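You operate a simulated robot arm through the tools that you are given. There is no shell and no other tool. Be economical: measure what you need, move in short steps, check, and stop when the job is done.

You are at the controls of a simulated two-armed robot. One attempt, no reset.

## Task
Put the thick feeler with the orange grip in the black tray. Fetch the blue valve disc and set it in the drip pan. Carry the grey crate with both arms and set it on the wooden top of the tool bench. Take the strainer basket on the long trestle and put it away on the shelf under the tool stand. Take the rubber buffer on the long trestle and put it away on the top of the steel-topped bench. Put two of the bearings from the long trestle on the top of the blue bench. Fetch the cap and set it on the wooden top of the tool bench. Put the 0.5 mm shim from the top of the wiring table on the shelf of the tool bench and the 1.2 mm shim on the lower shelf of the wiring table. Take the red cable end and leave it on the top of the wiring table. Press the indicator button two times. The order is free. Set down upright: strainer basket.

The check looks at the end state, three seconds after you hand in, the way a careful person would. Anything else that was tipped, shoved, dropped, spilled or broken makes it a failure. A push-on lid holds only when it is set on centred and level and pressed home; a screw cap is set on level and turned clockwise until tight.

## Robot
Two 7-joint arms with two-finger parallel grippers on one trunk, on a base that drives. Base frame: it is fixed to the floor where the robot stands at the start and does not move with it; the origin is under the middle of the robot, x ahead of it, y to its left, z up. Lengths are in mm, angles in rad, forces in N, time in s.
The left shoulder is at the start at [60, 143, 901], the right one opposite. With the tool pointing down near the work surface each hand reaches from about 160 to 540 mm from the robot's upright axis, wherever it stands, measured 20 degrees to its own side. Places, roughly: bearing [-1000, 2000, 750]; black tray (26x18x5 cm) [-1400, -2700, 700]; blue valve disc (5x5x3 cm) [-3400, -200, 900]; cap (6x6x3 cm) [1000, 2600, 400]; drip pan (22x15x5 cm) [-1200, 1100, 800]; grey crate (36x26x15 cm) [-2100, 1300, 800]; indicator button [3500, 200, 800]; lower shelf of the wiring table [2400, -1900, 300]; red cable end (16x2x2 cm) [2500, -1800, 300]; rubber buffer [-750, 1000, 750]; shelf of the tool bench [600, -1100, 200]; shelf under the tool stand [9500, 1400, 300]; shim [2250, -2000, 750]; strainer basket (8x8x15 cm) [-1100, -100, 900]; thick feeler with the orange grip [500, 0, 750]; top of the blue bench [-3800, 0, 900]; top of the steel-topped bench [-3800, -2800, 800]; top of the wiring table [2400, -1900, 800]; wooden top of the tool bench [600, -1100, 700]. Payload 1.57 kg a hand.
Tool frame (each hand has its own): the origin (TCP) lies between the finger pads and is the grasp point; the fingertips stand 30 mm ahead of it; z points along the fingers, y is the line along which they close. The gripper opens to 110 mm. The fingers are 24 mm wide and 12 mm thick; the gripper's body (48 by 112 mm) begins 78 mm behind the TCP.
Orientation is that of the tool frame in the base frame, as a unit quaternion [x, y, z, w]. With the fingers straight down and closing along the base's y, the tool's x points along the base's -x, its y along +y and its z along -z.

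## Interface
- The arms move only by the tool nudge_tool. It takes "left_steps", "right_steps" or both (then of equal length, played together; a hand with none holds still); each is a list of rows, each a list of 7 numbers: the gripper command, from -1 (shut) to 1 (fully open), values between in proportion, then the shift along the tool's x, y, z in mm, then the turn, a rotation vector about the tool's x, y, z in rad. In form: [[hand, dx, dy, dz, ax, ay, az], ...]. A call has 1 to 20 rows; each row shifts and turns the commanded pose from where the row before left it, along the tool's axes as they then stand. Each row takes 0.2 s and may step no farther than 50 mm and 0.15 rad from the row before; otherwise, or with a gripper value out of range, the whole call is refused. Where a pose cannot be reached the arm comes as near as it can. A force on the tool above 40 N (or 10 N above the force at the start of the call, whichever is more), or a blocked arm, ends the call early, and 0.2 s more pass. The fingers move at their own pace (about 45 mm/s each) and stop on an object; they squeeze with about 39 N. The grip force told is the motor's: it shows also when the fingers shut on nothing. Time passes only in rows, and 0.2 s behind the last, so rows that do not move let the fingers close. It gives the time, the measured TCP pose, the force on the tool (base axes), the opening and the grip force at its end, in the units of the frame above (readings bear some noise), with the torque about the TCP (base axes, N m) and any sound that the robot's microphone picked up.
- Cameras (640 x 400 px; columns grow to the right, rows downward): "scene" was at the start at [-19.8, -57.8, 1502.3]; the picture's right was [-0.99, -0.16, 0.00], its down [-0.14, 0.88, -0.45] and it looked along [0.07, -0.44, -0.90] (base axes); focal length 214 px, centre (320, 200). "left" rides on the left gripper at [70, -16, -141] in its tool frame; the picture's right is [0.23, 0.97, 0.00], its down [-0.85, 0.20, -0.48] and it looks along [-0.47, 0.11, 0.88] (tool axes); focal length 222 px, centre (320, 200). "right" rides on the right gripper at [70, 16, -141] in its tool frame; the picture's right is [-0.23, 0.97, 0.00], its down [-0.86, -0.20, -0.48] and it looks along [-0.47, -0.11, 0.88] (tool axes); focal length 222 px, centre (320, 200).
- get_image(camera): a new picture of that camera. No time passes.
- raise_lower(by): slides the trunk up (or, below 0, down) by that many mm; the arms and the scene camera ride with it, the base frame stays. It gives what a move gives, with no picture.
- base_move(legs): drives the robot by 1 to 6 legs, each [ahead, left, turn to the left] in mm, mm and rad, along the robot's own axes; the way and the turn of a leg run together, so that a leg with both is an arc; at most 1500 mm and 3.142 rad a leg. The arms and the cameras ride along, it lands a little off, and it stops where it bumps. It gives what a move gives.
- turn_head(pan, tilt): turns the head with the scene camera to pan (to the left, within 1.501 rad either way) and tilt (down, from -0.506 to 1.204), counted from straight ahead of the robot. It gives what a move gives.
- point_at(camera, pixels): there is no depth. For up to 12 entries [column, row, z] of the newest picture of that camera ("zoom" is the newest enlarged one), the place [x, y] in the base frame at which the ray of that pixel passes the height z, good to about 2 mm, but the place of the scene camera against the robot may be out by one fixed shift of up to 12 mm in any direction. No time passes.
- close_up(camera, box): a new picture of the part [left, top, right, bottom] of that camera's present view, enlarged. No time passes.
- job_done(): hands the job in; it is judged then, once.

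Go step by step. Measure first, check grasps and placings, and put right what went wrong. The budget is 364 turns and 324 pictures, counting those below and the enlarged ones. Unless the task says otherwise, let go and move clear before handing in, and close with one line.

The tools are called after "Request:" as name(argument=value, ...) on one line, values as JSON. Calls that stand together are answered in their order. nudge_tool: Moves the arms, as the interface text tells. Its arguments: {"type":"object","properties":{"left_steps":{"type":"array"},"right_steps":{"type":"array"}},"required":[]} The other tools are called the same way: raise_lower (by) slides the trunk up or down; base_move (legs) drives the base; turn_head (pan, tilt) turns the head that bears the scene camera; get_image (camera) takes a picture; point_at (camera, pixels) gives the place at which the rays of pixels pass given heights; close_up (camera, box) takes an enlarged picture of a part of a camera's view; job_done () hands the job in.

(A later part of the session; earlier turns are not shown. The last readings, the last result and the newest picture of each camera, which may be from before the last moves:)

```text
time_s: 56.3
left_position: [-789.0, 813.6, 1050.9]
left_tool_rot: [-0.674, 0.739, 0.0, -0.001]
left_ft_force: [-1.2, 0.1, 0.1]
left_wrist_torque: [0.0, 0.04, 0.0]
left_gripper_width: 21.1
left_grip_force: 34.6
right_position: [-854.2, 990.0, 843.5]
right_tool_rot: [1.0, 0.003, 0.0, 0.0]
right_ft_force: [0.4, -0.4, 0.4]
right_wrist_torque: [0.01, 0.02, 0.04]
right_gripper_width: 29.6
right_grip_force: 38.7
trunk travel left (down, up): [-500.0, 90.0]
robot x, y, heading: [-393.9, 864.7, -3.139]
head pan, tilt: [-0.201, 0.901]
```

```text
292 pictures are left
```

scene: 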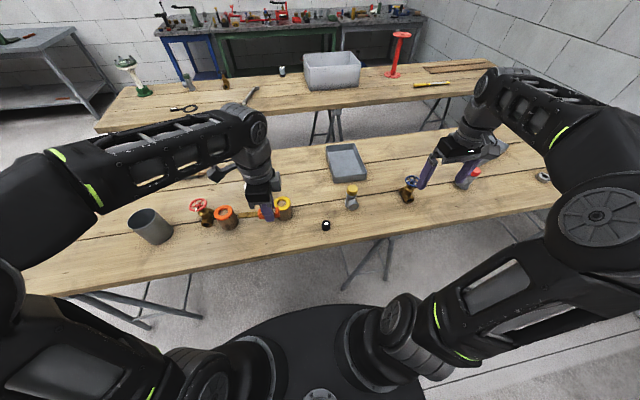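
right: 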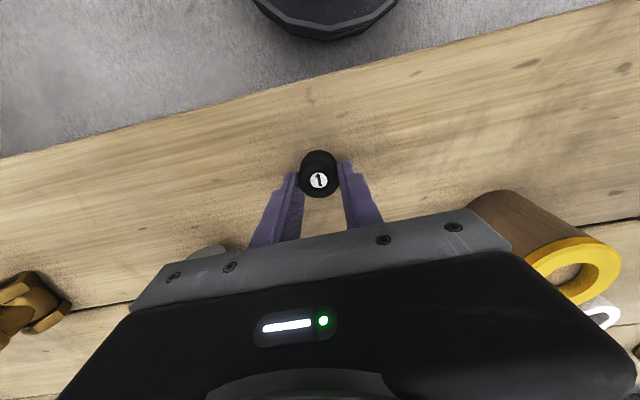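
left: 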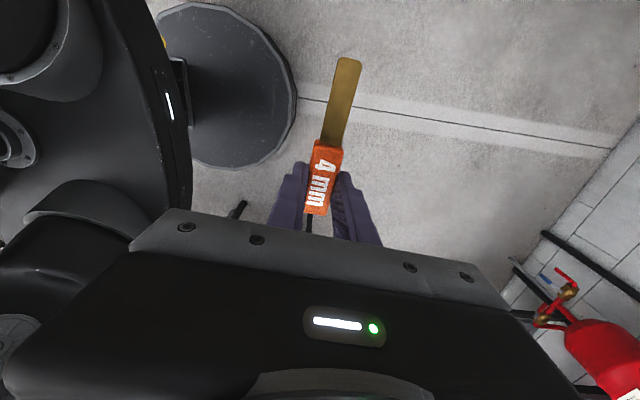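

Buffer gripped at 29.6 mm, 39 N. I'll lift gently, check, and then back off and slide along −y.

Request:
nudge_tool(right_steps=[[-1, 0, 0, -5, 0, 0, 0], [-1, 0, 0, -10, 0, 0, 0], [-1, 0, 0, -20, 0, 0, 0], [-1, 0, 0, -30, 0, 0, 0], [-1, 5, -10, -30, 0, 0, 0], [-1, 10, -20, -30, 0, 0, 0], [-1, 10, -20, -30, 0, 0, 0], [-1, 10, -20, -30, 0, 0, 0], [-1, 10, -20, -30, 0, 0, 0], [-1, 0, 0, -20, 0, 0, 0]])

Request:
base_move(legs=[[-200, 0, 0], [0, 1400, 0]])

Request:
turn_head(pan=0.9, tilt=0.45)

Request:
get_image(camera="scene")

Request:
get_image(camera="right")

```text
time_s: 58.5
left_position: [-789.5, 814.3, 1051.0]
left_tool_rot: [-0.673, 0.739, 0.0, -0.001]
left_ft_force: [-0.4, 0.7, -0.9]
left_wrist_torque: [0.0, 0.01, 0.0]
left_gripper_width: 21.2
left_grip_force: 34.7
right_position: [-809.6, 1083.5, 1076.8]
right_tool_rot: [1.0, 0.003, -0.001, -0.001]
right_ft_force: [0.5, 0.7, -0.6]
right_wrist_torque: [0.03, -0.01, -0.02]
right_gripper_width: 29.7
right_grip_force: 38.6
trunk travel left (down, up): [-500.0, 90.0]
robot x, y, heading: [-391.9, 868.3, -3.134]
head pan, tilt: [-0.201, 0.901]
```

```text
time_s: 66.6
left_position: [-606.3, -558.2, 1051.4]
left_tool_rot: [-0.664, 0.747, 0.0, -0.001]
left_ft_force: [0.1, -1.2, -0.3]
left_wrist_torque: [0.01, 0.01, -0.01]
left_gripper_width: 20.8
left_grip_force: 34.6
right_position: [-621.1, -289.1, 1077.9]
right_tool_rot: [1.0, -0.009, 0.001, 0.0]
right_ft_force: [-0.2, 0.7, 0.9]
right_wrist_torque: [0.0, -0.05, 0.01]
right_gripper_width: 29.6
right_grip_force: 38.7
trunk travel left (down, up): [-500.0, 90.0]
robot x, y, heading: [-206.1, -516.7, 3.125]
head pan, tilt: [-0.201, 0.901]
```

```text
time_s: 67.9
left_position: [-605.4, -558.6, 1051.0]
left_tool_rot: [-0.663, 0.749, -0.001, -0.001]
left_ft_force: [0.6, -0.1, -0.4]
left_wrist_torque: [0.01, 0.01, -0.04]
left_gripper_width: 21.0
left_grip_force: 34.4
right_position: [-620.4, -289.5, 1078.3]
right_tool_rot: [1.0, -0.009, 0.0, 0.0]
right_ft_force: [-0.5, 0.2, -1.3]
right_wrist_torque: [0.01, -0.02, 0.0]
right_gripper_width: 29.4
right_grip_force: 38.9
trunk travel left (down, up): [-500.0, 90.0]
robot x, y, heading: [-208.8, -514.4, 3.124]
head pan, tilt: [0.901, 0.45]
```

```text
291 pictures are left
```

scene: 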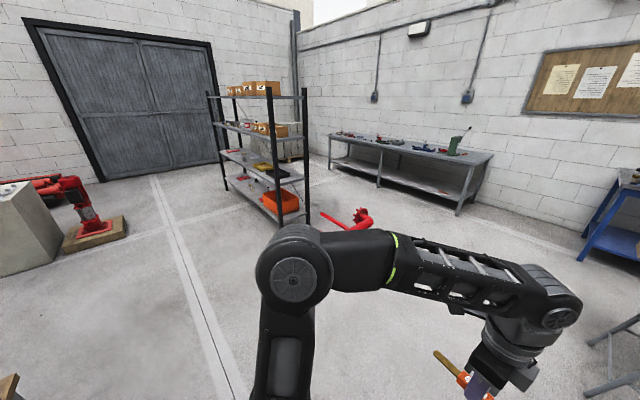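

```text
290 pictures are left
```

right: 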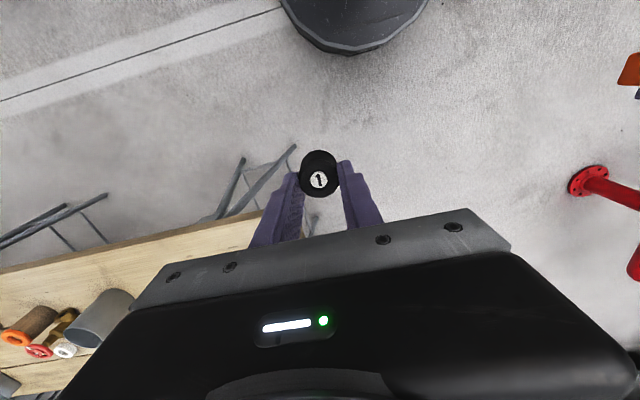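

Request:
close_up(camera="scene", box=[195, 75, 395, 225])

Request:
point_at(camera="scene", pixels=[[281, 222, 0], [307, 202, 0], [227, 190, 0], [361, 229, 0], [330, 168, 0], [458, 215, 0], [275, 183, 700], [263, 168, 700], [303, 174, 700]])

```text
2.67 times, centred on (295, 150) of scene
```

zoom: 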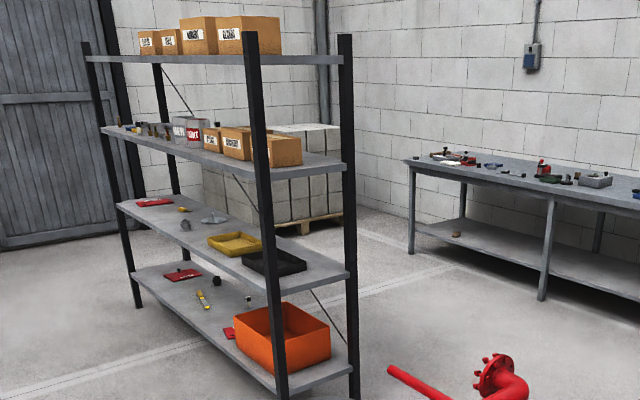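

```text
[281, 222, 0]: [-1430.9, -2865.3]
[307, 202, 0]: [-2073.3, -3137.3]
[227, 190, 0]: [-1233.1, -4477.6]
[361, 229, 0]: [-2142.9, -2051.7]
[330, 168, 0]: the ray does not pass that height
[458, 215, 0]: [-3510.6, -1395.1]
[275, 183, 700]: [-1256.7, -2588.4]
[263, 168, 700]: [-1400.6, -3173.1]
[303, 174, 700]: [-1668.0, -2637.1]
```

The black tray is on the third shelf of the rack at about (−1400,−2700), with another shelf above, so I must reach in with a tilted tool. I'll drive alongside it and look from closer.

Request:
base_move(legs=[[0, 1500, 0], [0, 600, 0.02]])

Request:
turn_head(pan=0.1, tilt=0.55)

Request:
get_image(camera="scene")

```text
time_s: 78.5
left_position: [-622.0, -2697.6, 1051.2]
left_tool_rot: [-0.677, 0.736, -0.001, 0.0]
left_ft_force: [-0.1, 0.6, -0.5]
left_wrist_torque: [0.03, 0.01, 0.01]
left_gripper_width: 21.1
left_grip_force: 34.3
right_position: [-646.4, -2430.2, 1076.7]
right_tool_rot: [1.0, 0.009, 0.0, 0.001]
right_ft_force: [0.5, -1.0, -0.8]
right_wrist_torque: [0.02, -0.02, -0.01]
right_gripper_width: 29.7
right_grip_force: 39.4
trunk travel left (down, up): [-500.0, 90.0]
robot x, y, heading: [-228.0, -2639.7, -3.128]
head pan, tilt: [0.901, 0.45]
```

```text
time_s: 79.6
left_position: [-622.3, -2697.2, 1051.0]
left_tool_rot: [-0.677, 0.736, 0.0, 0.0]
left_ft_force: [0.4, -0.3, -1.5]
left_wrist_torque: [0.0, -0.03, 0.0]
left_gripper_width: 21.0
left_grip_force: 34.1
right_position: [-646.5, -2429.1, 1076.8]
right_tool_rot: [1.0, 0.008, 0.0, 0.0]
right_ft_force: [-0.1, -0.5, -0.4]
right_wrist_torque: [0.0, -0.02, -0.03]
right_gripper_width: 29.6
right_grip_force: 39.0
trunk travel left (down, up): [-500.0, 90.0]
robot x, y, heading: [-223.6, -2640.4, -3.126]
head pan, tilt: [0.099, 0.55]
```

```text
288 pictures are left
```

scene: 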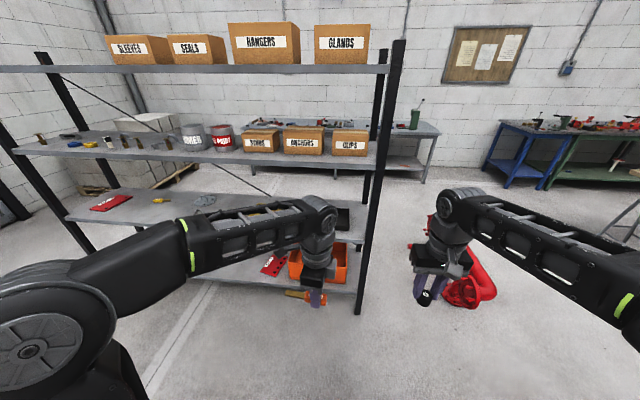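

Request:
point_at(camera="scene", pixels=[[358, 312, 0], [343, 218, 700], [362, 242, 690], [375, 165, 1100], [388, 72, 1500], [465, 300, 300], [480, 290, 700], [350, 210, 700], [65, 215, 690]])

Request:
close_up(camera="scene", box=[200, 120, 420, 320])

```text
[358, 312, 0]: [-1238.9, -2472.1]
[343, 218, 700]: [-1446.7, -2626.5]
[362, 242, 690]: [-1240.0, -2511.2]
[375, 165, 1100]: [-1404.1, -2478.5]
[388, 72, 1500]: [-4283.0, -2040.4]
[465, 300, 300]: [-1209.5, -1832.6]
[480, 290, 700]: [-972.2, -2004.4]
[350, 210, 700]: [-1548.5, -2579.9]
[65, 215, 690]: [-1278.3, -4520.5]
```

```text
2.00 times, centred on (310, 220) of scene
```

zoom: 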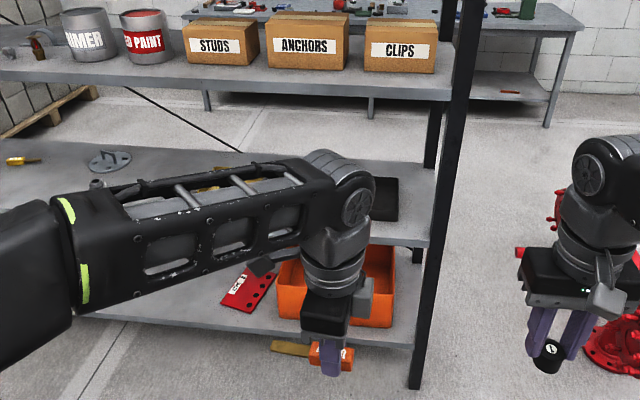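

The shelf front is at x≈−1240, shelf top z≈690, next shelf at ~1150. I'll retract the right hand, pitch the left tool forward 0.9 rad, and lower the trunk.

Request:
nudge_tool(left_steps=[[-1, 0, 0, 0, -0.15, 0, 0], [-1, 0, 0, 0, -0.15, 0, 0], [-1, 0, 0, 0, -0.15, 0, 0], [-1, 0, 0, 0, -0.15, 0, 0], [-1, 0, 0, 0, -0.15, 0, 0], [-1, 0, 0, 0, -0.15, 0, 0], [-1, 0, 0, 0, 0, 0, 0]], right_steps=[[-1, 30, 0, 0, 0, 0, 0], [-1, 30, 0, 0, 0, 0, 0], [-1, 30, 0, 0, 0, 0, 0], [-1, 30, 0, 0, 0, 0, 0], [-1, 30, 0, 0, 0, 0, 0], [-1, 0, 0, 0, 0, 0, 0], [-1, 0, 0, 0, 0, 0, 0]])

Request:
raise_lower(by=-230)

Request:
turn_head(pan=0.1, tilt=0.4)

Request:
get_image(camera="scene")

Request:
get_image(camera="left")

```text
time_s: 81.2
left_position: [-626.5, -2692.8, 1056.2]
left_tool_rot: [-0.609, 0.664, 0.319, -0.294]
left_ft_force: [-0.6, -0.2, -0.9]
left_wrist_torque: [0.01, 0.0, -0.04]
left_gripper_width: 20.7
left_grip_force: 33.9
left hand out of reach, approached as far as the arm can: row 6
right_position: [-500.7, -2431.3, 1073.3]
right_tool_rot: [1.0, 0.008, 0.0, 0.0]
right_ft_force: [-0.6, -0.7, -0.4]
right_wrist_torque: [-0.01, -0.01, -0.03]
right_gripper_width: 29.7
right_grip_force: 39.3
right hand out of reach, approached as far as the arm can: row 5
trunk travel left (down, up): [-500.0, 90.0]
robot x, y, heading: [-228.4, -2642.5, -3.126]
head pan, tilt: [0.099, 0.55]
```

```text
time_s: 83.6
left_position: [-626.9, -2692.2, 826.4]
left_tool_rot: [-0.61, 0.663, 0.319, -0.295]
left_ft_force: [0.4, -0.5, -0.6]
left_wrist_torque: [-0.01, -0.02, -0.04]
left_gripper_width: 20.9
left_grip_force: 34.4
right_position: [-500.5, -2429.9, 843.7]
right_tool_rot: [1.0, 0.007, 0.001, 0.001]
right_ft_force: [-0.3, -0.1, -0.6]
right_wrist_torque: [0.0, 0.03, 0.01]
right_gripper_width: 29.4
right_grip_force: 38.7
trunk travel left (down, up): [-270.0, 320.0]
robot x, y, heading: [-225.3, -2641.1, -3.13]
head pan, tilt: [0.099, 0.55]
```

```text
time_s: 84.3
left_position: [-627.3, -2693.5, 825.1]
left_tool_rot: [-0.61, 0.663, 0.319, -0.294]
left_ft_force: [-0.3, -0.4, 0.1]
left_wrist_torque: [-0.01, -0.01, 0.01]
left_gripper_width: 20.9
left_grip_force: 34.1
right_position: [-501.3, -2429.4, 843.4]
right_tool_rot: [1.0, 0.008, 0.0, 0.001]
right_ft_force: [-1.2, 0.1, -0.6]
right_wrist_torque: [0.03, -0.04, 0.01]
right_gripper_width: 29.2
right_grip_force: 38.7
trunk travel left (down, up): [-270.0, 320.0]
robot x, y, heading: [-227.2, -2638.3, -3.131]
head pan, tilt: [0.099, 0.4]
```

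```text
286 pictures are left
```

scene: 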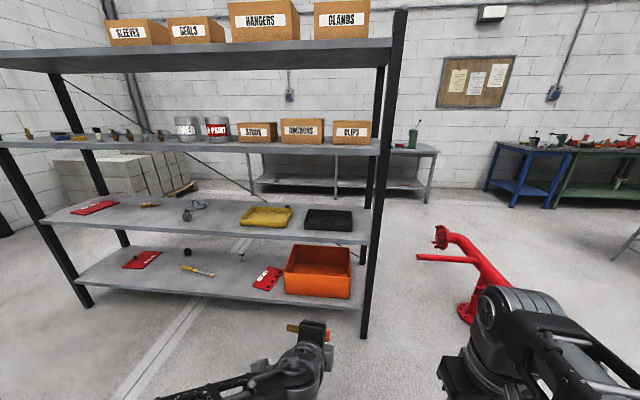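

```text
285 pictures are left
```

left: 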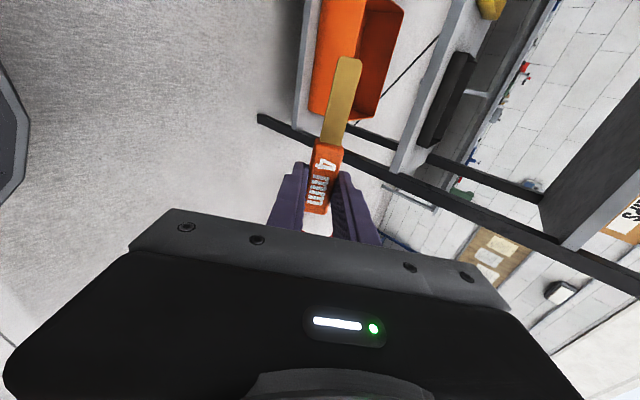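

The black tray is clear at (303–353, 208–231) on the third shelf. Measuring.

Request:
point_at(camera="scene", pixels=[[364, 338, 0], [365, 236, 690], [365, 236, 650], [303, 229, 700], [352, 231, 700], [308, 210, 740], [353, 211, 740], [382, 152, 1140], [382, 152, 1110], [367, 306, 200]])

Request:
close_up(camera="scene", box=[220, 140, 400, 260])

```text
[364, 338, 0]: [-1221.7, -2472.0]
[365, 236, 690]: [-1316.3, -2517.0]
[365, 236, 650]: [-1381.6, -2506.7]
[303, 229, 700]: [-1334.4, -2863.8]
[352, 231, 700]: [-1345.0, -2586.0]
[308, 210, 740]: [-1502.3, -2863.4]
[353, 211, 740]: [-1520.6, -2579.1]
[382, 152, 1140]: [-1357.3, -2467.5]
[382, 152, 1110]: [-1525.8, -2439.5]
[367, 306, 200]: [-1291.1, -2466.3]
```

```text
3.33 times, centred on (310, 200) of scene
```

zoom: 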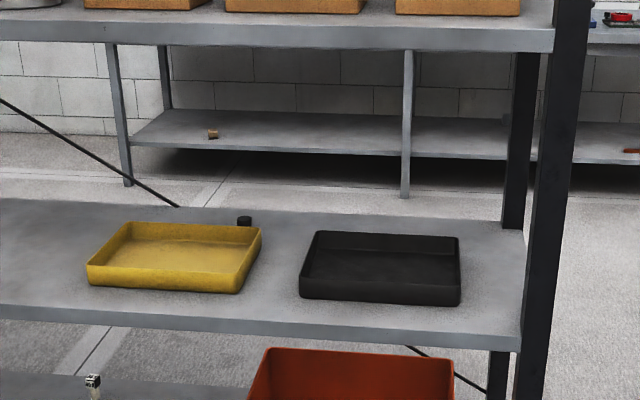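

Shelf top is z≈748 and the tray spans about x −1270…−1450, y −2590…−2850. I'll lift the hand 35 mm, extend it 130 mm forward, then drive in 450 mm and look.

Request:
nudge_tool(left_steps=[[-1, 0, 27, -22, 0, 0, 0], [-1, 0, 25, 31, 0, 0, 0], [-1, 0, 25, 31, 0, 0, 0], [-1, 0, 25, 31, 0, 0, 0], [-1, 0, 6, 8, 0, 0, 0], [-1, 0, 0, 0, 0, 0, 0]])

Request:
base_move(legs=[[450, 0, 0]])

Request:
turn_head(pan=0.1, tilt=0.7)

Request:
get_image(camera="scene")

Request:
get_image(camera="left")

```text
time_s: 85.7
left_position: [-756.1, -2682.5, 860.4]
left_tool_rot: [-0.609, 0.664, 0.319, -0.295]
left_ft_force: [-0.4, 0.0, -0.4]
left_wrist_torque: [0.01, -0.01, 0.0]
left_gripper_width: 20.9
left_grip_force: 34.2
right_position: [-499.8, -2430.3, 843.2]
right_tool_rot: [1.0, 0.008, 0.0, -0.001]
right_ft_force: [-0.1, 0.1, 0.0]
right_wrist_torque: [0.02, 0.02, -0.02]
right_gripper_width: 29.4
right_grip_force: 38.7
trunk travel left (down, up): [-270.0, 320.0]
robot x, y, heading: [-228.8, -2640.2, -3.135]
head pan, tilt: [0.099, 0.4]
```

```text
time_s: 88.4
left_position: [-1208.5, -2683.5, 860.1]
left_tool_rot: [-0.607, 0.666, 0.321, -0.293]
left_ft_force: [0.4, 0.0, -0.4]
left_wrist_torque: [-0.03, -0.02, 0.0]
left_gripper_width: 21.4
left_grip_force: 34.2
right_position: [-950.3, -2433.8, 843.3]
right_tool_rot: [1.0, 0.004, 0.0, 0.0]
right_ft_force: [-0.4, -0.1, -0.2]
right_wrist_torque: [-0.01, 0.02, 0.0]
right_gripper_width: 29.4
right_grip_force: 39.1
trunk travel left (down, up): [-270.0, 320.0]
robot x, y, heading: [-675.7, -2645.5, -3.135]
head pan, tilt: [0.099, 0.4]
```

```text
time_s: 89.2
left_position: [-1208.3, -2682.9, 859.4]
left_tool_rot: [-0.607, 0.666, 0.32, -0.293]
left_ft_force: [0.3, -0.1, -0.5]
left_wrist_torque: [0.02, -0.01, 0.01]
left_gripper_width: 20.9
left_grip_force: 34.5
right_position: [-950.6, -2433.2, 843.3]
right_tool_rot: [1.0, 0.004, 0.001, 0.001]
right_ft_force: [-0.2, 0.0, 0.1]
right_wrist_torque: [0.01, -0.02, 0.02]
right_gripper_width: 29.4
right_grip_force: 38.5
trunk travel left (down, up): [-270.0, 320.0]
robot x, y, heading: [-680.7, -2646.0, -3.136]
head pan, tilt: [0.099, 0.7]
```

```text
283 pictures are left
```

scene: 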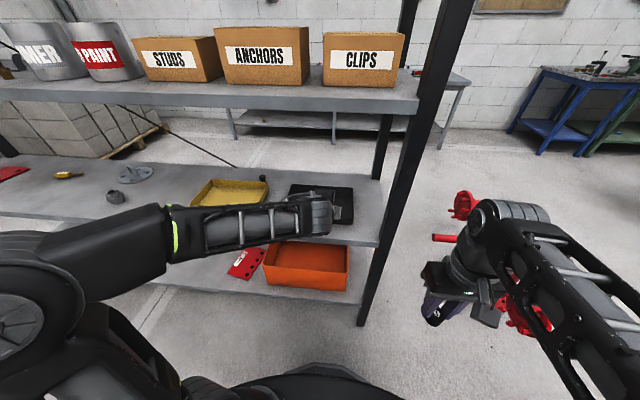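

```text
282 pictures are left
```

left: 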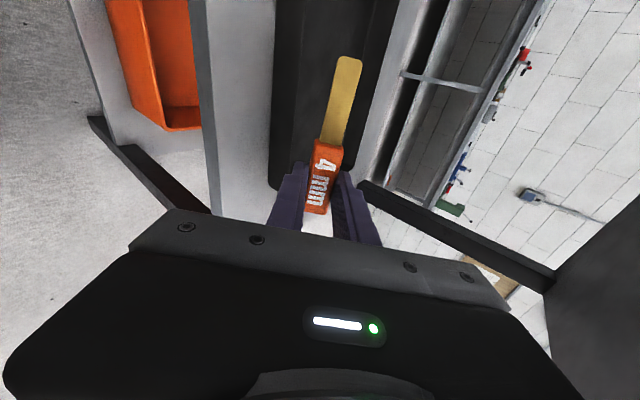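

Request:
point_at(camera="left", pixels=[[270, 187, 750], [275, 0, 750], [270, 187, 795], [362, 178, 795], [395, 0, 795], [222, 215, 748]])

Request:
point_at(camera="scene", pixels=[[291, 184, 795], [354, 188, 795], [353, 222, 795], [190, 204, 795]])

```text
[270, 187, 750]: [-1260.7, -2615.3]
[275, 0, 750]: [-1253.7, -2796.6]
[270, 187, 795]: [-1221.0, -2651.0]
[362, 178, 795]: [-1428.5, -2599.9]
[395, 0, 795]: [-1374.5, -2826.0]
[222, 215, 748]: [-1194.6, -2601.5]
```

```text
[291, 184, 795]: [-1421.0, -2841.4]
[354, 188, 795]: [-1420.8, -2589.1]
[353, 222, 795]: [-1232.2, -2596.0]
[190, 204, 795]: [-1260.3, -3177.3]
```

Tray spans x −1240…−1425, y −2590…−2850, centre (−1332,−2718). I'll drive 112 mm ahead and lower to just above the floor of the tray.

Request:
base_move(legs=[[112, 0, 0]])

Request:
nudge_tool(left_steps=[[-1, 0, -16, 12, 0, 0, 0], [-1, 0, -12, 9, 0, 0, 0], [-1, 0, -8, 7, 0, 0, 0], [-1, 0, -5, 4, 0, 0, 0], [-1, 0, 0, 0, 0, 0, 0]])

Request:
get_image(camera="left")

Request:
get_image(camera="scene")

```text
time_s: 90.4
left_position: [-1321.5, -2684.3, 859.7]
left_tool_rot: [-0.608, 0.665, 0.32, -0.294]
left_ft_force: [-0.4, -1.1, -0.2]
left_wrist_torque: [-0.02, 0.01, 0.02]
left_gripper_width: 21.2
left_grip_force: 34.3
right_position: [-1065.7, -2435.0, 842.5]
right_tool_rot: [1.0, 0.005, 0.0, 0.0]
right_ft_force: [0.3, 0.0, 0.0]
right_wrist_torque: [0.0, 0.01, -0.03]
right_gripper_width: 29.6
right_grip_force: 38.7
trunk travel left (down, up): [-270.0, 320.0]
robot x, y, heading: [-793.2, -2646.4, -3.138]
head pan, tilt: [0.099, 0.7]
```

```text
time_s: 91.6
left_position: [-1321.5, -2685.3, 809.3]
left_tool_rot: [-0.608, 0.665, 0.32, -0.293]
left_ft_force: [-0.9, 0.3, -1.2]
left_wrist_torque: [0.04, -0.01, 0.01]
left_gripper_width: 21.0
left_grip_force: 34.3
right_position: [-1064.7, -2435.7, 843.4]
right_tool_rot: [1.0, 0.003, 0.0, 0.001]
right_ft_force: [0.5, 0.3, 0.3]
right_wrist_torque: [0.0, -0.03, 0.03]
right_gripper_width: 29.4
right_grip_force: 38.9
trunk travel left (down, up): [-270.0, 320.0]
robot x, y, heading: [-792.5, -2646.7, -3.13]
head pan, tilt: [0.099, 0.7]
```

```text
281 pictures are left
```

left: 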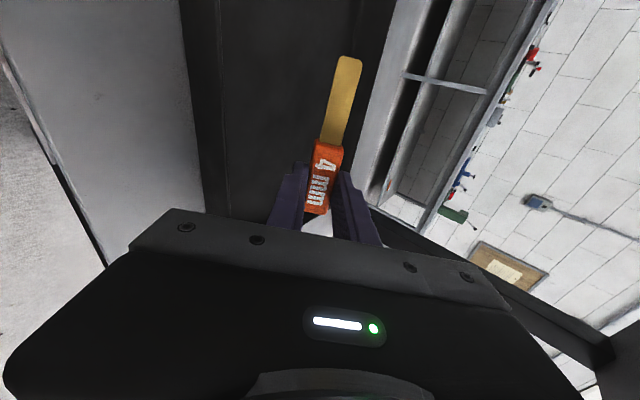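

```text
280 pictures are left
```

scene: 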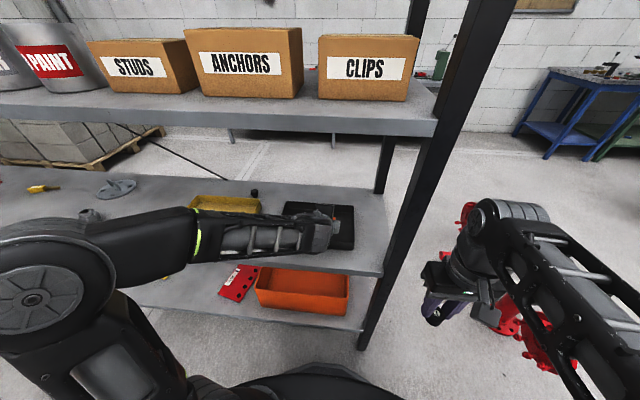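

The feeler hangs over the tray's inside. I'll ease down 12 mm more and see whether it touches.

Request:
nudge_tool(left_steps=[[-1, 0, -4, 3, 0, 0, 0], [-1, 0, -4, 3, 0, 0, 0], [-1, 0, -4, 3, 0, 0, 0], [-1, 0, 0, 0, 0, 0, 0]])

Request:
close_up(camera="scene", box=[240, 170, 400, 270])

```text
time_s: 92.6
left_position: [-1320.2, -2684.7, 792.5]
left_tool_rot: [-0.609, 0.665, 0.319, -0.293]
left_ft_force: [0.4, -0.3, -0.6]
left_wrist_torque: [-0.02, -0.03, -0.02]
left_gripper_width: 21.0
left_grip_force: 34.1
right_position: [-1064.3, -2434.9, 842.6]
right_tool_rot: [1.0, 0.005, 0.0, 0.0]
right_ft_force: [-0.4, 0.5, -0.2]
right_wrist_torque: [0.0, 0.0, -0.03]
right_gripper_width: 29.4
right_grip_force: 38.9
trunk travel left (down, up): [-270.0, 320.0]
robot x, y, heading: [-792.6, -2647.5, -3.132]
head pan, tilt: [0.099, 0.7]
```

```text
4.00 times, centred on (320, 220) of scene
```

zoom: 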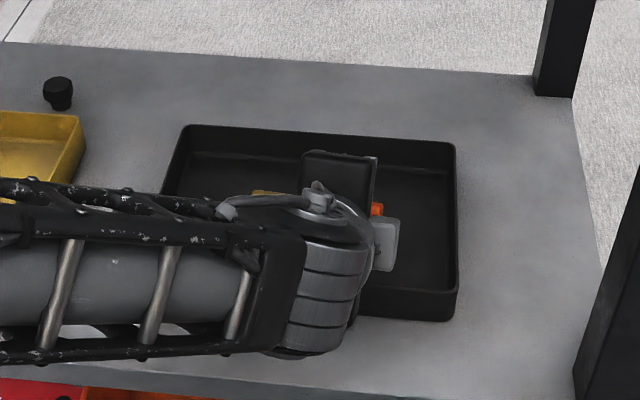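

Request:
nudge_tool(left_steps=[[-1, 0, -2.3, 1.9, 0, 0, 0], [-1, 0, -2.3, 1.9, 0, 0, 0], [-1, 0, -2.3, 1.9, 0, 0, 0], [-1, 0, 0, 0, 0, 0, 0]])

```text
time_s: 93.6
left_position: [-1320.7, -2684.9, 784.2]
left_tool_rot: [-0.608, 0.665, 0.32, -0.294]
left_ft_force: [-0.9, 0.9, -1.0]
left_wrist_torque: [-0.01, 0.0, -0.02]
left_gripper_width: 20.7
left_grip_force: 34.2
right_position: [-1064.8, -2434.5, 843.0]
right_tool_rot: [1.0, 0.004, 0.0, 0.0]
right_ft_force: [0.6, -0.1, -0.2]
right_wrist_torque: [-0.02, 0.02, 0.01]
right_gripper_width: 29.6
right_grip_force: 38.9
trunk travel left (down, up): [-270.0, 320.0]
robot x, y, heading: [-795.1, -2647.5, -3.136]
head pan, tilt: [0.099, 0.7]
```

Request:
nudge_tool(left_steps=[[-1, 0, -3.1, 2.5, 0, 0, 0], [-1, 0, -3.1, 2.5, 0, 0, 0], [-1, 0, -3.1, 2.5, 0, 0, 0], [-1, 0, -3.1, 2.5, 0, 0, 0], [-1, 0, -3.1, 2.5, 0, 0, 0], [-1, 0, 0, 0, 0, 0, 0]])

```text
time_s: 95.0
left_position: [-1320.9, -2683.8, 764.8]
left_tool_rot: [-0.608, 0.665, 0.32, -0.293]
left_ft_force: [0.2, 0.1, -0.7]
left_wrist_torque: [0.02, -0.07, -0.04]
left_gripper_width: 21.2
left_grip_force: 34.1
right_position: [-1063.7, -2434.9, 843.1]
right_tool_rot: [1.0, 0.004, 0.0, 0.0]
right_ft_force: [-0.4, -0.2, -0.8]
right_wrist_torque: [0.0, -0.02, -0.04]
right_gripper_width: 29.4
right_grip_force: 38.8
trunk travel left (down, up): [-270.0, 320.0]
robot x, y, heading: [-789.4, -2645.7, -3.135]
head pan, tilt: [0.099, 0.7]
```

Request:
nudge_tool(left_steps=[[-1, 0, -3.1, 2.5, 0, 0, 0], [-1, 0, -3.1, 2.5, 0, 0, 0], [-1, 0, -3.1, 2.5, 0, 0, 0], [-1, 0, -3.1, 2.5, 0, 0, 0], [-1, 0, 0, 0, 0, 0, 0]])

Request:
get_image(camera="left")

Request:
close_up(camera="scene", box=[240, 170, 400, 270])

```text
time_s: 95.9
left_position: [-1325.1, -2682.7, 760.7]
left_tool_rot: [-0.606, 0.662, 0.327, -0.299]
left_ft_force: [-3.2, 0.5, 5.6]
left_wrist_torque: [0.09, -0.22, 0.07]
left_gripper_width: 20.9
left_grip_force: 34.6
right_position: [-1065.0, -2434.6, 842.7]
right_tool_rot: [1.0, 0.004, 0.0, 0.0]
right_ft_force: [-0.8, -0.5, -0.9]
right_wrist_torque: [-0.02, -0.01, 0.01]
right_gripper_width: 29.5
right_grip_force: 39.0
trunk travel left (down, up): [-270.0, 320.0]
robot x, y, heading: [-793.4, -2646.9, -3.134]
head pan, tilt: [0.099, 0.7]
stopped in row 4 (left hand): the force on the tool passed its limit at 44 N (the readings are from after the stop); the commanded pose is now the measured one
```

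```text
278 pictures are left
```

left: 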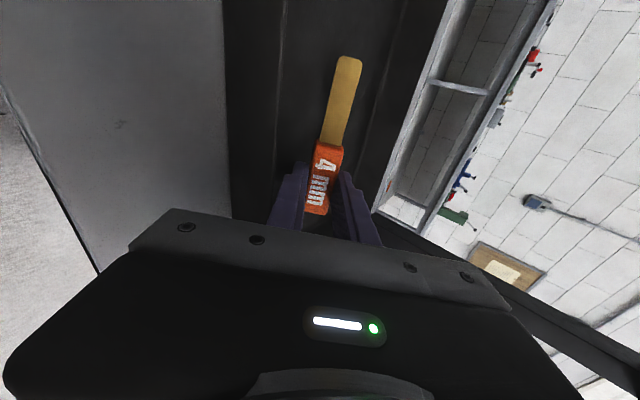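

```text
4.00 times, centred on (320, 220) of scene
```

zoom: 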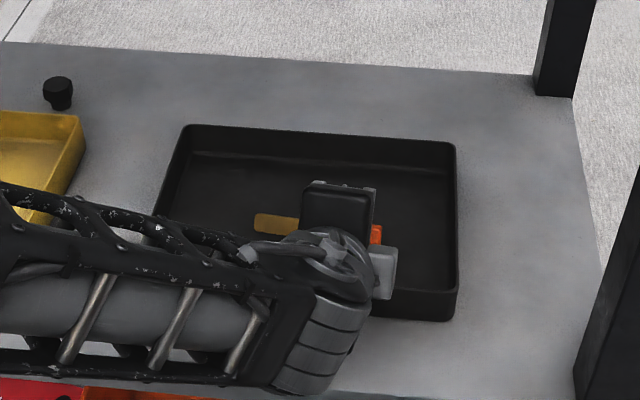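

It touched the tray floor with the feeler inside. I'll rise 8 mm, open slightly, then withdraw along the tool axis.

Request:
nudge_tool(left_steps=[[-1, 0, 6, -5, 0, 0, 0], [-0.3, 0, 0, 0, 0, 0, 0], [-0.3, 0, 0, 0, 0, 0, 0], [-0.3, 0, 0, 0, 0, 0, 0], [-0.3, 0, 0, -10, 0, 0, 0], [-0.3, 0, 0, -20, 0, 0, 0], [-0.3, 0, 0, -30, 0, 0, 0], [-0.3, 0, 0, -40, 0, 0, 0], [-0.3, 0, 0, -20, 0, 0, 0], [-0.3, 0, 0, 0, 0, 0, 0]])

Request:
get_image(camera="left")

Request:
get_image(camera="scene")

```text
time_s: 98.1
left_position: [-1229.7, -2690.9, 842.0]
left_tool_rot: [-0.606, 0.662, 0.325, -0.298]
left_ft_force: [-0.2, 0.1, -0.9]
left_wrist_torque: [0.03, -0.02, 0.03]
left_gripper_width: 38.6
left_grip_force: 0.0
right_position: [-1064.0, -2434.4, 844.1]
right_tool_rot: [1.0, 0.006, 0.0, 0.0]
right_ft_force: [0.2, -0.2, -0.2]
right_wrist_torque: [0.01, 0.01, 0.02]
right_gripper_width: 29.6
right_grip_force: 38.8
trunk travel left (down, up): [-270.0, 320.0]
robot x, y, heading: [-792.6, -2643.9, -3.136]
head pan, tilt: [0.099, 0.7]
```

```text
276 pictures are left
```

left: 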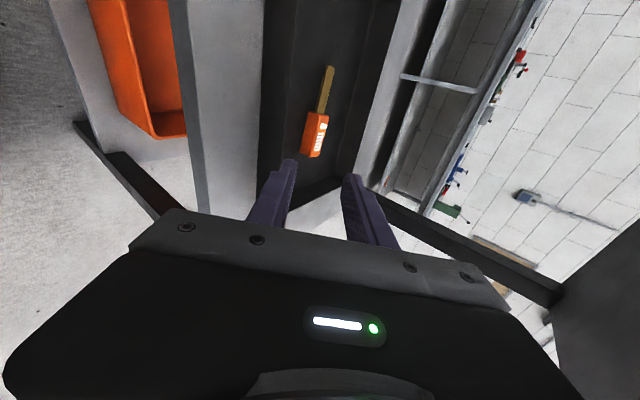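

```text
275 pictures are left
```

scene: 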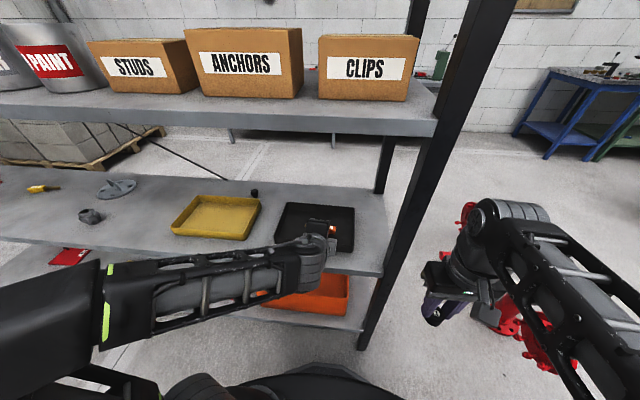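

The feeler lies flat in the black tray. I'll back off, restore the posture, and drive toward the steel-topped bench.

Request:
base_move(legs=[[-480, 0, 0]])

Request:
raise_lower(by=230)

Request:
nudge_tool(left_steps=[[-1, 0, -20, -20, 0.15, 0, -0.15], [-1, 0, -20, -20, 0.15, 0, 0], [-1, 0, -25, -20, 0.15, 0, 0], [-1, 0, -30, 0, 0.15, 0, 0], [-1, 0, -35, 0, 0.15, 0, 0], [-1, 0, -20, 0, 0.15, 0, 0], [-1, 0, 0, 0, 0, 0, 0]])

Request:
base_move(legs=[[0, -1000, 0], [0, -650, 0], [1400, 0, 0], [1150, 0, 0]])

Request:
turn_head(pan=0.3, tilt=0.5)

Request:
get_image(camera="scene")

```text
time_s: 100.9
left_position: [-757.7, -2687.2, 841.9]
left_tool_rot: [-0.609, 0.66, 0.324, -0.298]
left_ft_force: [0.1, 0.3, 0.1]
left_wrist_torque: [0.01, -0.01, 0.04]
left_gripper_width: 38.6
left_grip_force: 0.1
right_position: [-594.4, -2430.9, 843.1]
right_tool_rot: [1.0, 0.009, 0.0, 0.0]
right_ft_force: [0.3, -0.8, -0.4]
right_wrist_torque: [-0.02, -0.02, 0.01]
right_gripper_width: 29.3
right_grip_force: 39.0
trunk travel left (down, up): [-270.0, 320.0]
robot x, y, heading: [-318.8, -2643.0, -3.125]
head pan, tilt: [0.099, 0.7]
```

```text
time_s: 103.3
left_position: [-757.2, -2688.8, 1071.0]
left_tool_rot: [-0.609, 0.66, 0.323, -0.299]
left_ft_force: [-0.4, 0.7, 0.2]
left_wrist_torque: [0.0, 0.02, 0.0]
left_gripper_width: 38.5
left_grip_force: 0.1
right_position: [-593.6, -2430.7, 1072.1]
right_tool_rot: [1.0, 0.009, 0.0, 0.0]
right_ft_force: [0.0, 0.3, -0.8]
right_wrist_torque: [0.0, 0.02, -0.03]
right_gripper_width: 29.4
right_grip_force: 39.2
trunk travel left (down, up): [-500.0, 90.0]
robot x, y, heading: [-317.0, -2638.6, -3.12]
head pan, tilt: [0.099, 0.7]
```

```text
refused: row 1 steps farther than a row can; nothing moved
```

```text
time_s: 123.7
left_position: [-3332.3, -1083.5, 1071.6]
left_tool_rot: [-0.601, 0.667, 0.327, -0.295]
left_ft_force: [0.0, 0.4, -0.4]
left_wrist_torque: [0.04, 0.02, 0.01]
left_gripper_width: 38.5
left_grip_force: 0.2
right_position: [-3161.8, -830.6, 1073.1]
right_tool_rot: [1.0, -0.003, 0.0, 0.0]
right_ft_force: [0.7, -0.1, -0.5]
right_wrist_torque: [-0.02, 0.01, 0.0]
right_gripper_width: 29.0
right_grip_force: 38.3
trunk travel left (down, up): [-500.0, 90.0]
robot x, y, heading: [-2892.4, -1045.9, 3.134]
head pan, tilt: [0.099, 0.7]
```

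```text
time_s: 124.4
left_position: [-3331.7, -1082.8, 1071.3]
left_tool_rot: [-0.602, 0.666, 0.327, -0.295]
left_ft_force: [-0.5, -0.4, -0.7]
left_wrist_torque: [0.0, 0.03, 0.0]
left_gripper_width: 38.4
left_grip_force: 0.2
right_position: [-3163.3, -830.2, 1073.4]
right_tool_rot: [1.0, -0.003, 0.0, 0.0]
right_ft_force: [-0.7, -0.1, -0.4]
right_wrist_torque: [-0.01, 0.0, 0.01]
right_gripper_width: 29.3
right_grip_force: 39.0
trunk travel left (down, up): [-500.0, 90.0]
robot x, y, heading: [-2891.8, -1049.6, 3.133]
head pan, tilt: [0.3, 0.499]
```

```text
274 pictures are left
```

scene: 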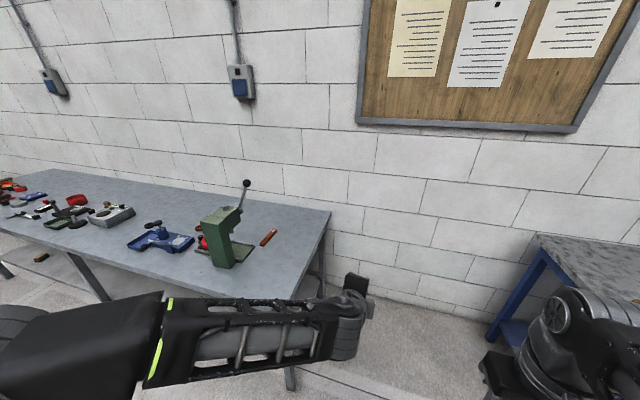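

The steel bench is at left-front, free area near (270,275). Measuring it and untilting the left hand.

Request:
nudge_tool(left_steps=[[-1, 0, -20, -20, 0.15, 0, 0], [-1, 0, -20, -20, 0.15, 0, 0], [-1, 0, -25, -20, 0.15, 0, 0], [-1, 0, -30, 0, 0.15, 0, 0], [-1, 0, -35, 0, 0.15, 0, 0], [-1, 0, -20, 0, 0.15, 0, 0], [-1, 0, 0, 0, 0, 0, 0]])

Request:
turn_head(pan=0.5, tilt=0.5)

Request:
get_image(camera="scene")

Request:
turn_head(pan=-0.6, tilt=0.5)

Request:
get_image(camera="scene")

```text
time_s: 126.0
left_position: [-3165.3, -1099.0, 1042.4]
left_tool_rot: [-0.67, 0.743, 0.005, -0.004]
left_ft_force: [0.0, -0.3, 0.4]
left_wrist_torque: [0.0, -0.04, 0.02]
left_gripper_width: 0.0
left_grip_force: 20.9
right_position: [-3162.5, -830.9, 1072.8]
right_tool_rot: [1.0, -0.004, 0.0, 0.0]
right_ft_force: [-0.4, -0.4, 0.1]
right_wrist_torque: [-0.01, -0.02, -0.03]
right_gripper_width: 29.2
right_grip_force: 39.1
trunk travel left (down, up): [-500.0, 90.0]
robot x, y, heading: [-2893.5, -1048.4, 3.134]
head pan, tilt: [0.3, 0.499]
```

```text
time_s: 126.7
left_position: [-3164.8, -1100.7, 1042.6]
left_tool_rot: [-0.669, 0.743, 0.006, -0.005]
left_ft_force: [0.4, 0.4, -0.6]
left_wrist_torque: [-0.01, -0.01, 0.02]
left_gripper_width: 0.1
left_grip_force: 20.6
right_position: [-3164.1, -829.7, 1073.9]
right_tool_rot: [1.0, -0.003, 0.001, 0.0]
right_ft_force: [0.5, -0.7, -0.8]
right_wrist_torque: [0.02, 0.0, 0.01]
right_gripper_width: 29.3
right_grip_force: 38.9
trunk travel left (down, up): [-500.0, 90.0]
robot x, y, heading: [-2893.5, -1046.4, 3.136]
head pan, tilt: [0.499, 0.499]
```

```text
273 pictures are left
```

scene: 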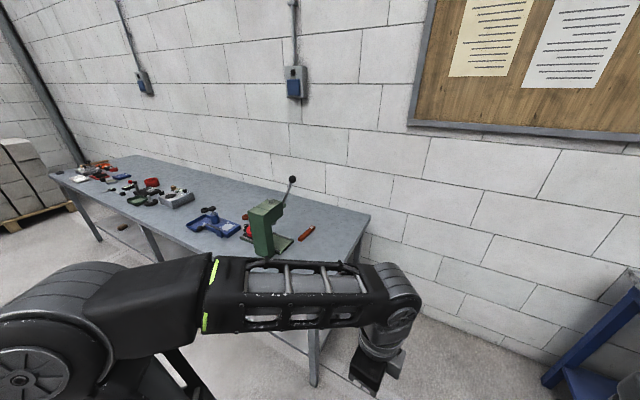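

```text
time_s: 128.0
left_position: [-3166.1, -1100.5, 1042.5]
left_tool_rot: [-0.67, 0.743, 0.005, -0.005]
left_ft_force: [-0.4, 0.0, -0.2]
left_wrist_torque: [0.01, 0.01, 0.01]
left_gripper_width: 0.0
left_grip_force: 21.5
right_position: [-3162.6, -830.3, 1072.9]
right_tool_rot: [1.0, -0.004, 0.0, 0.0]
right_ft_force: [0.1, 0.1, -0.2]
right_wrist_torque: [0.01, -0.02, -0.03]
right_gripper_width: 29.0
right_grip_force: 38.7
trunk travel left (down, up): [-500.0, 90.0]
robot x, y, heading: [-2894.1, -1046.4, 3.135]
head pan, tilt: [-0.6, 0.499]
```

```text
272 pictures are left
```

scene: 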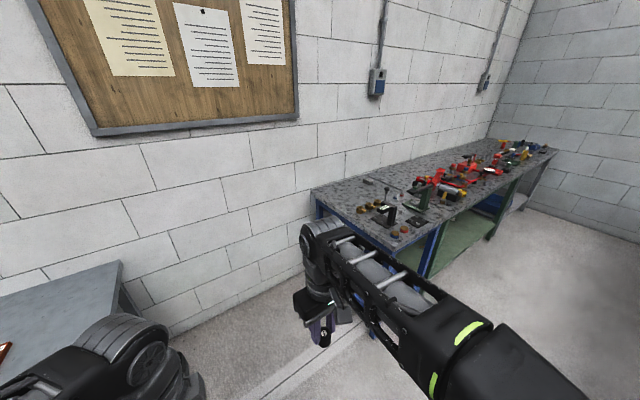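

Blue bench is to the right; steel bench to the left. I'll slide left 750 mm and look at the steel top.

Request:
base_move(legs=[[0, 750, 0]])

Request:
turn_head(pan=-0.1, tilt=0.8)

Request:
get_image(camera="scene")

Request:
get_image(camera="right")

```text
time_s: 132.1
left_position: [-3169.6, -1839.3, 1041.9]
left_tool_rot: [-0.671, 0.741, 0.005, -0.005]
left_ft_force: [-0.3, -0.4, -0.4]
left_wrist_torque: [-0.02, 0.03, 0.0]
left_gripper_width: 0.0
left_grip_force: 21.3
right_position: [-3166.3, -1569.4, 1072.5]
right_tool_rot: [1.0, -0.001, 0.0, -0.001]
right_ft_force: [-0.6, -0.4, -1.0]
right_wrist_torque: [-0.01, 0.0, -0.01]
right_gripper_width: 29.0
right_grip_force: 39.0
trunk travel left (down, up): [-500.0, 90.0]
robot x, y, heading: [-2895.1, -1788.3, 3.138]
head pan, tilt: [-0.6, 0.499]
```

```text
time_s: 133.0
left_position: [-3169.1, -1838.4, 1042.0]
left_tool_rot: [-0.671, 0.741, 0.005, -0.005]
left_ft_force: [-1.7, -0.1, 0.6]
left_wrist_torque: [0.03, 0.0, 0.01]
left_gripper_width: 0.2
left_grip_force: 21.1
right_position: [-3168.2, -1569.5, 1073.1]
right_tool_rot: [1.0, -0.001, 0.001, 0.0]
right_ft_force: [-0.2, 0.2, 0.7]
right_wrist_torque: [0.01, 0.03, 0.02]
right_gripper_width: 28.8
right_grip_force: 38.5
trunk travel left (down, up): [-500.0, 90.0]
robot x, y, heading: [-2896.7, -1783.1, 3.136]
head pan, tilt: [-0.099, 0.799]
```

```text
271 pictures are left
```

scene: 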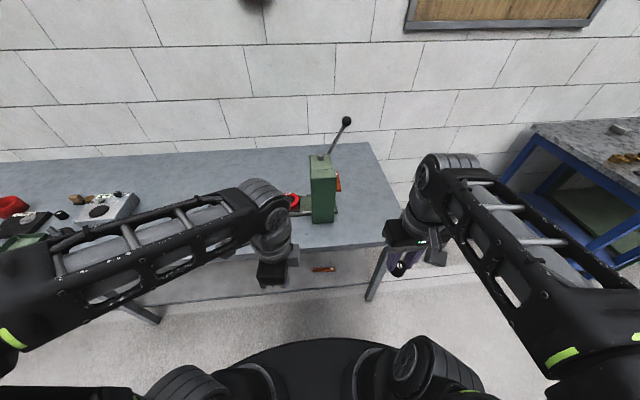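

```text
270 pictures are left
```

right: 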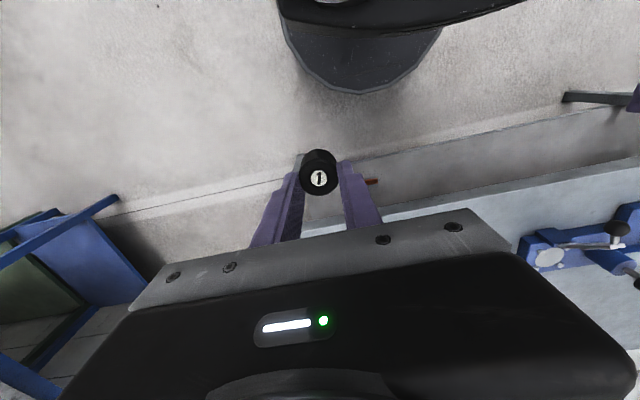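

Request:
point_at(camera="scene", pixels=[[386, 243, 800], [386, 243, 850], [360, 143, 820], [325, 222, 820], [250, 256, 820], [240, 165, 820], [355, 230, 820], [369, 300, 0]])

Request:
point_at(camera="right", pixels=[[420, 213, 820], [600, 165, 820]])

```text
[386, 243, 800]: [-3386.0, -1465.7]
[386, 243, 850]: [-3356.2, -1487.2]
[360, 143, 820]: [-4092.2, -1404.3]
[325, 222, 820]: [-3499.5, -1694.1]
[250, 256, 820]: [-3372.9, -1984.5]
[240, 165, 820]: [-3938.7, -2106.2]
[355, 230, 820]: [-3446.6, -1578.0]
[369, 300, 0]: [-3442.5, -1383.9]
```

```text
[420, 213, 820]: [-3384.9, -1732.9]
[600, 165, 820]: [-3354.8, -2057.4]
```

Bench front edge x≈−3375, right end y≈−1460; press at y≈−1690. I'll set the buffer down at about (−3440,−1545). Drive 120 mm ahead and extend the right hand.

Request:
base_move(legs=[[120, 0, 0]])

Request:
nudge_tool(right_steps=[[-1, -40, -5, 0, 0, 0, 0], [-1, -40, -5, 0, 0, 0, 0], [-1, -40, -5, 0, 0, 0, 0], [-1, -32, -5, 20, 0, 0, 0], [-1, 0, 0, 45, 0, 0, 0], [-1, 0, 0, 45, 0, 0, 0], [-1, 0, 0, 0, 0, 0, 0]])

Request:
get_image(camera="right")

Request:
get_image(camera="scene")

```text
time_s: 134.2
left_position: [-3288.2, -1839.2, 1042.1]
left_tool_rot: [-0.67, 0.742, 0.005, -0.003]
left_ft_force: [-1.4, 0.6, 0.1]
left_wrist_torque: [0.01, -0.02, 0.03]
left_gripper_width: 0.0
left_grip_force: 20.8
right_position: [-3287.3, -1568.1, 1072.6]
right_tool_rot: [1.0, 0.0, 0.001, 0.001]
right_ft_force: [-1.0, -0.3, -0.1]
right_wrist_torque: [0.0, -0.08, 0.01]
right_gripper_width: 29.1
right_grip_force: 38.4
trunk travel left (down, up): [-500.0, 90.0]
robot x, y, heading: [-3015.6, -1777.8, 3.144]
head pan, tilt: [-0.099, 0.799]
```

```text
time_s: 135.8
left_position: [-3287.5, -1838.2, 1041.8]
left_tool_rot: [-0.671, 0.741, 0.005, -0.005]
left_ft_force: [-0.9, -0.5, 0.4]
left_wrist_torque: [0.0, 0.02, 0.03]
left_gripper_width: 0.0
left_grip_force: 21.8
right_position: [-3438.2, -1548.2, 962.3]
right_tool_rot: [1.0, -0.001, -0.001, -0.001]
right_ft_force: [0.1, -0.2, 0.1]
right_wrist_torque: [0.02, -0.02, -0.01]
right_gripper_width: 29.0
right_grip_force: 38.7
trunk travel left (down, up): [-500.0, 90.0]
robot x, y, heading: [-3011.3, -1784.1, 3.142]
head pan, tilt: [-0.099, 0.799]
```

```text
269 pictures are left
```

right: 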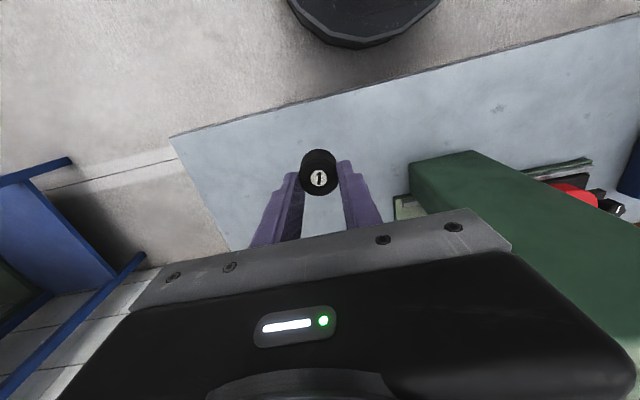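

```text
268 pictures are left
```

scene: 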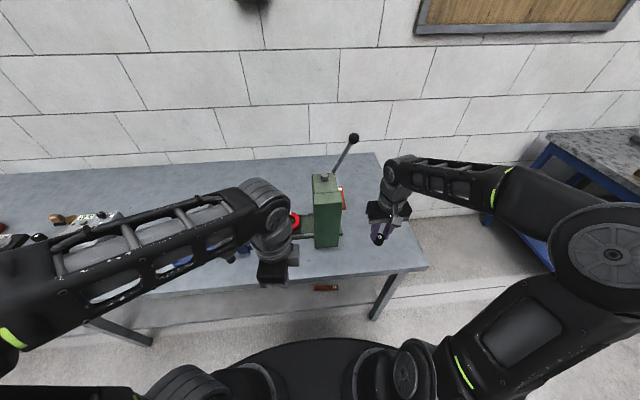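

Request:
point_at(camera="right", pixels=[[410, 170, 1000], [410, 170, 950], [485, 152, 1000], [170, 138, 820]])

Request:
point_at(camera="scene", pixels=[[340, 245, 820], [343, 180, 1000], [315, 180, 1000]])

```text
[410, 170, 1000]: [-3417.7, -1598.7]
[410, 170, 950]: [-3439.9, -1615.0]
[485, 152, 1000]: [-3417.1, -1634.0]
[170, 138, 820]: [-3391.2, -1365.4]
```

```text
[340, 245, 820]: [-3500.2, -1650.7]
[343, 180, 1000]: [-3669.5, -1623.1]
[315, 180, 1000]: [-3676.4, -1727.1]
```

Press stays clear (its near base corner is ≈(−3500,−1650)). Descending until contact.

Request:
nudge_tool(right_steps=[[-1, 0, 0, 40, 0, 0, 0], [-1, 0, 0, 30, 0, 0, 0], [-1, 0, 0, 12, 0, 0, 0], [-1, 0, 0, 5, 0, 0, 0], [-1, 0, 0, 5, 0, 0, 0], [-1, 0, 0, 5, 0, 0, 0], [-1, 0, 0, 5, 0, 0, 0], [-1, 0, 0, 5, 0, 0, 0], [-1, 0, 0, 5, 0, 0, 0], [-1, 0, 0, 5, 0, 0, 0], [-1, 0, 0, 5, 0, 0, 0]])

Request:
get_image(camera="right")

```text
time_s: 138.2
left_position: [-3285.8, -1839.2, 1044.4]
left_tool_rot: [-0.671, 0.741, 0.006, -0.006]
left_ft_force: [-0.8, -0.7, 1.1]
left_wrist_torque: [0.02, -0.01, -0.02]
left_gripper_width: 0.0
left_grip_force: 21.5
right_position: [-3437.9, -1549.3, 844.1]
right_tool_rot: [1.0, -0.002, -0.004, -0.001]
right_ft_force: [3.2, 4.6, 37.5]
right_wrist_torque: [0.09, -0.29, 0.05]
right_gripper_width: 29.4
right_grip_force: 39.5
trunk travel left (down, up): [-500.0, 90.0]
robot x, y, heading: [-3014.9, -1785.2, 3.139]
head pan, tilt: [-0.099, 0.799]
```

```text
267 pictures are left
```

right: 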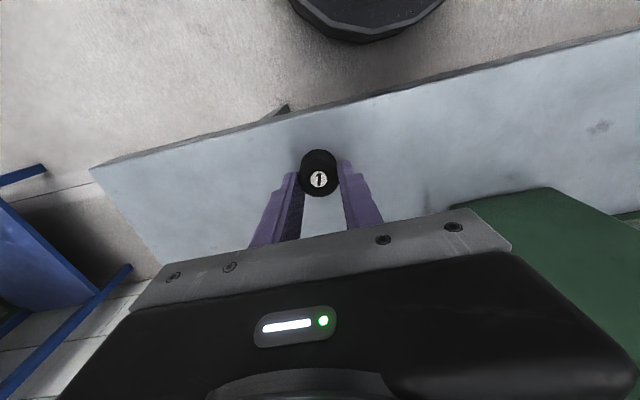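

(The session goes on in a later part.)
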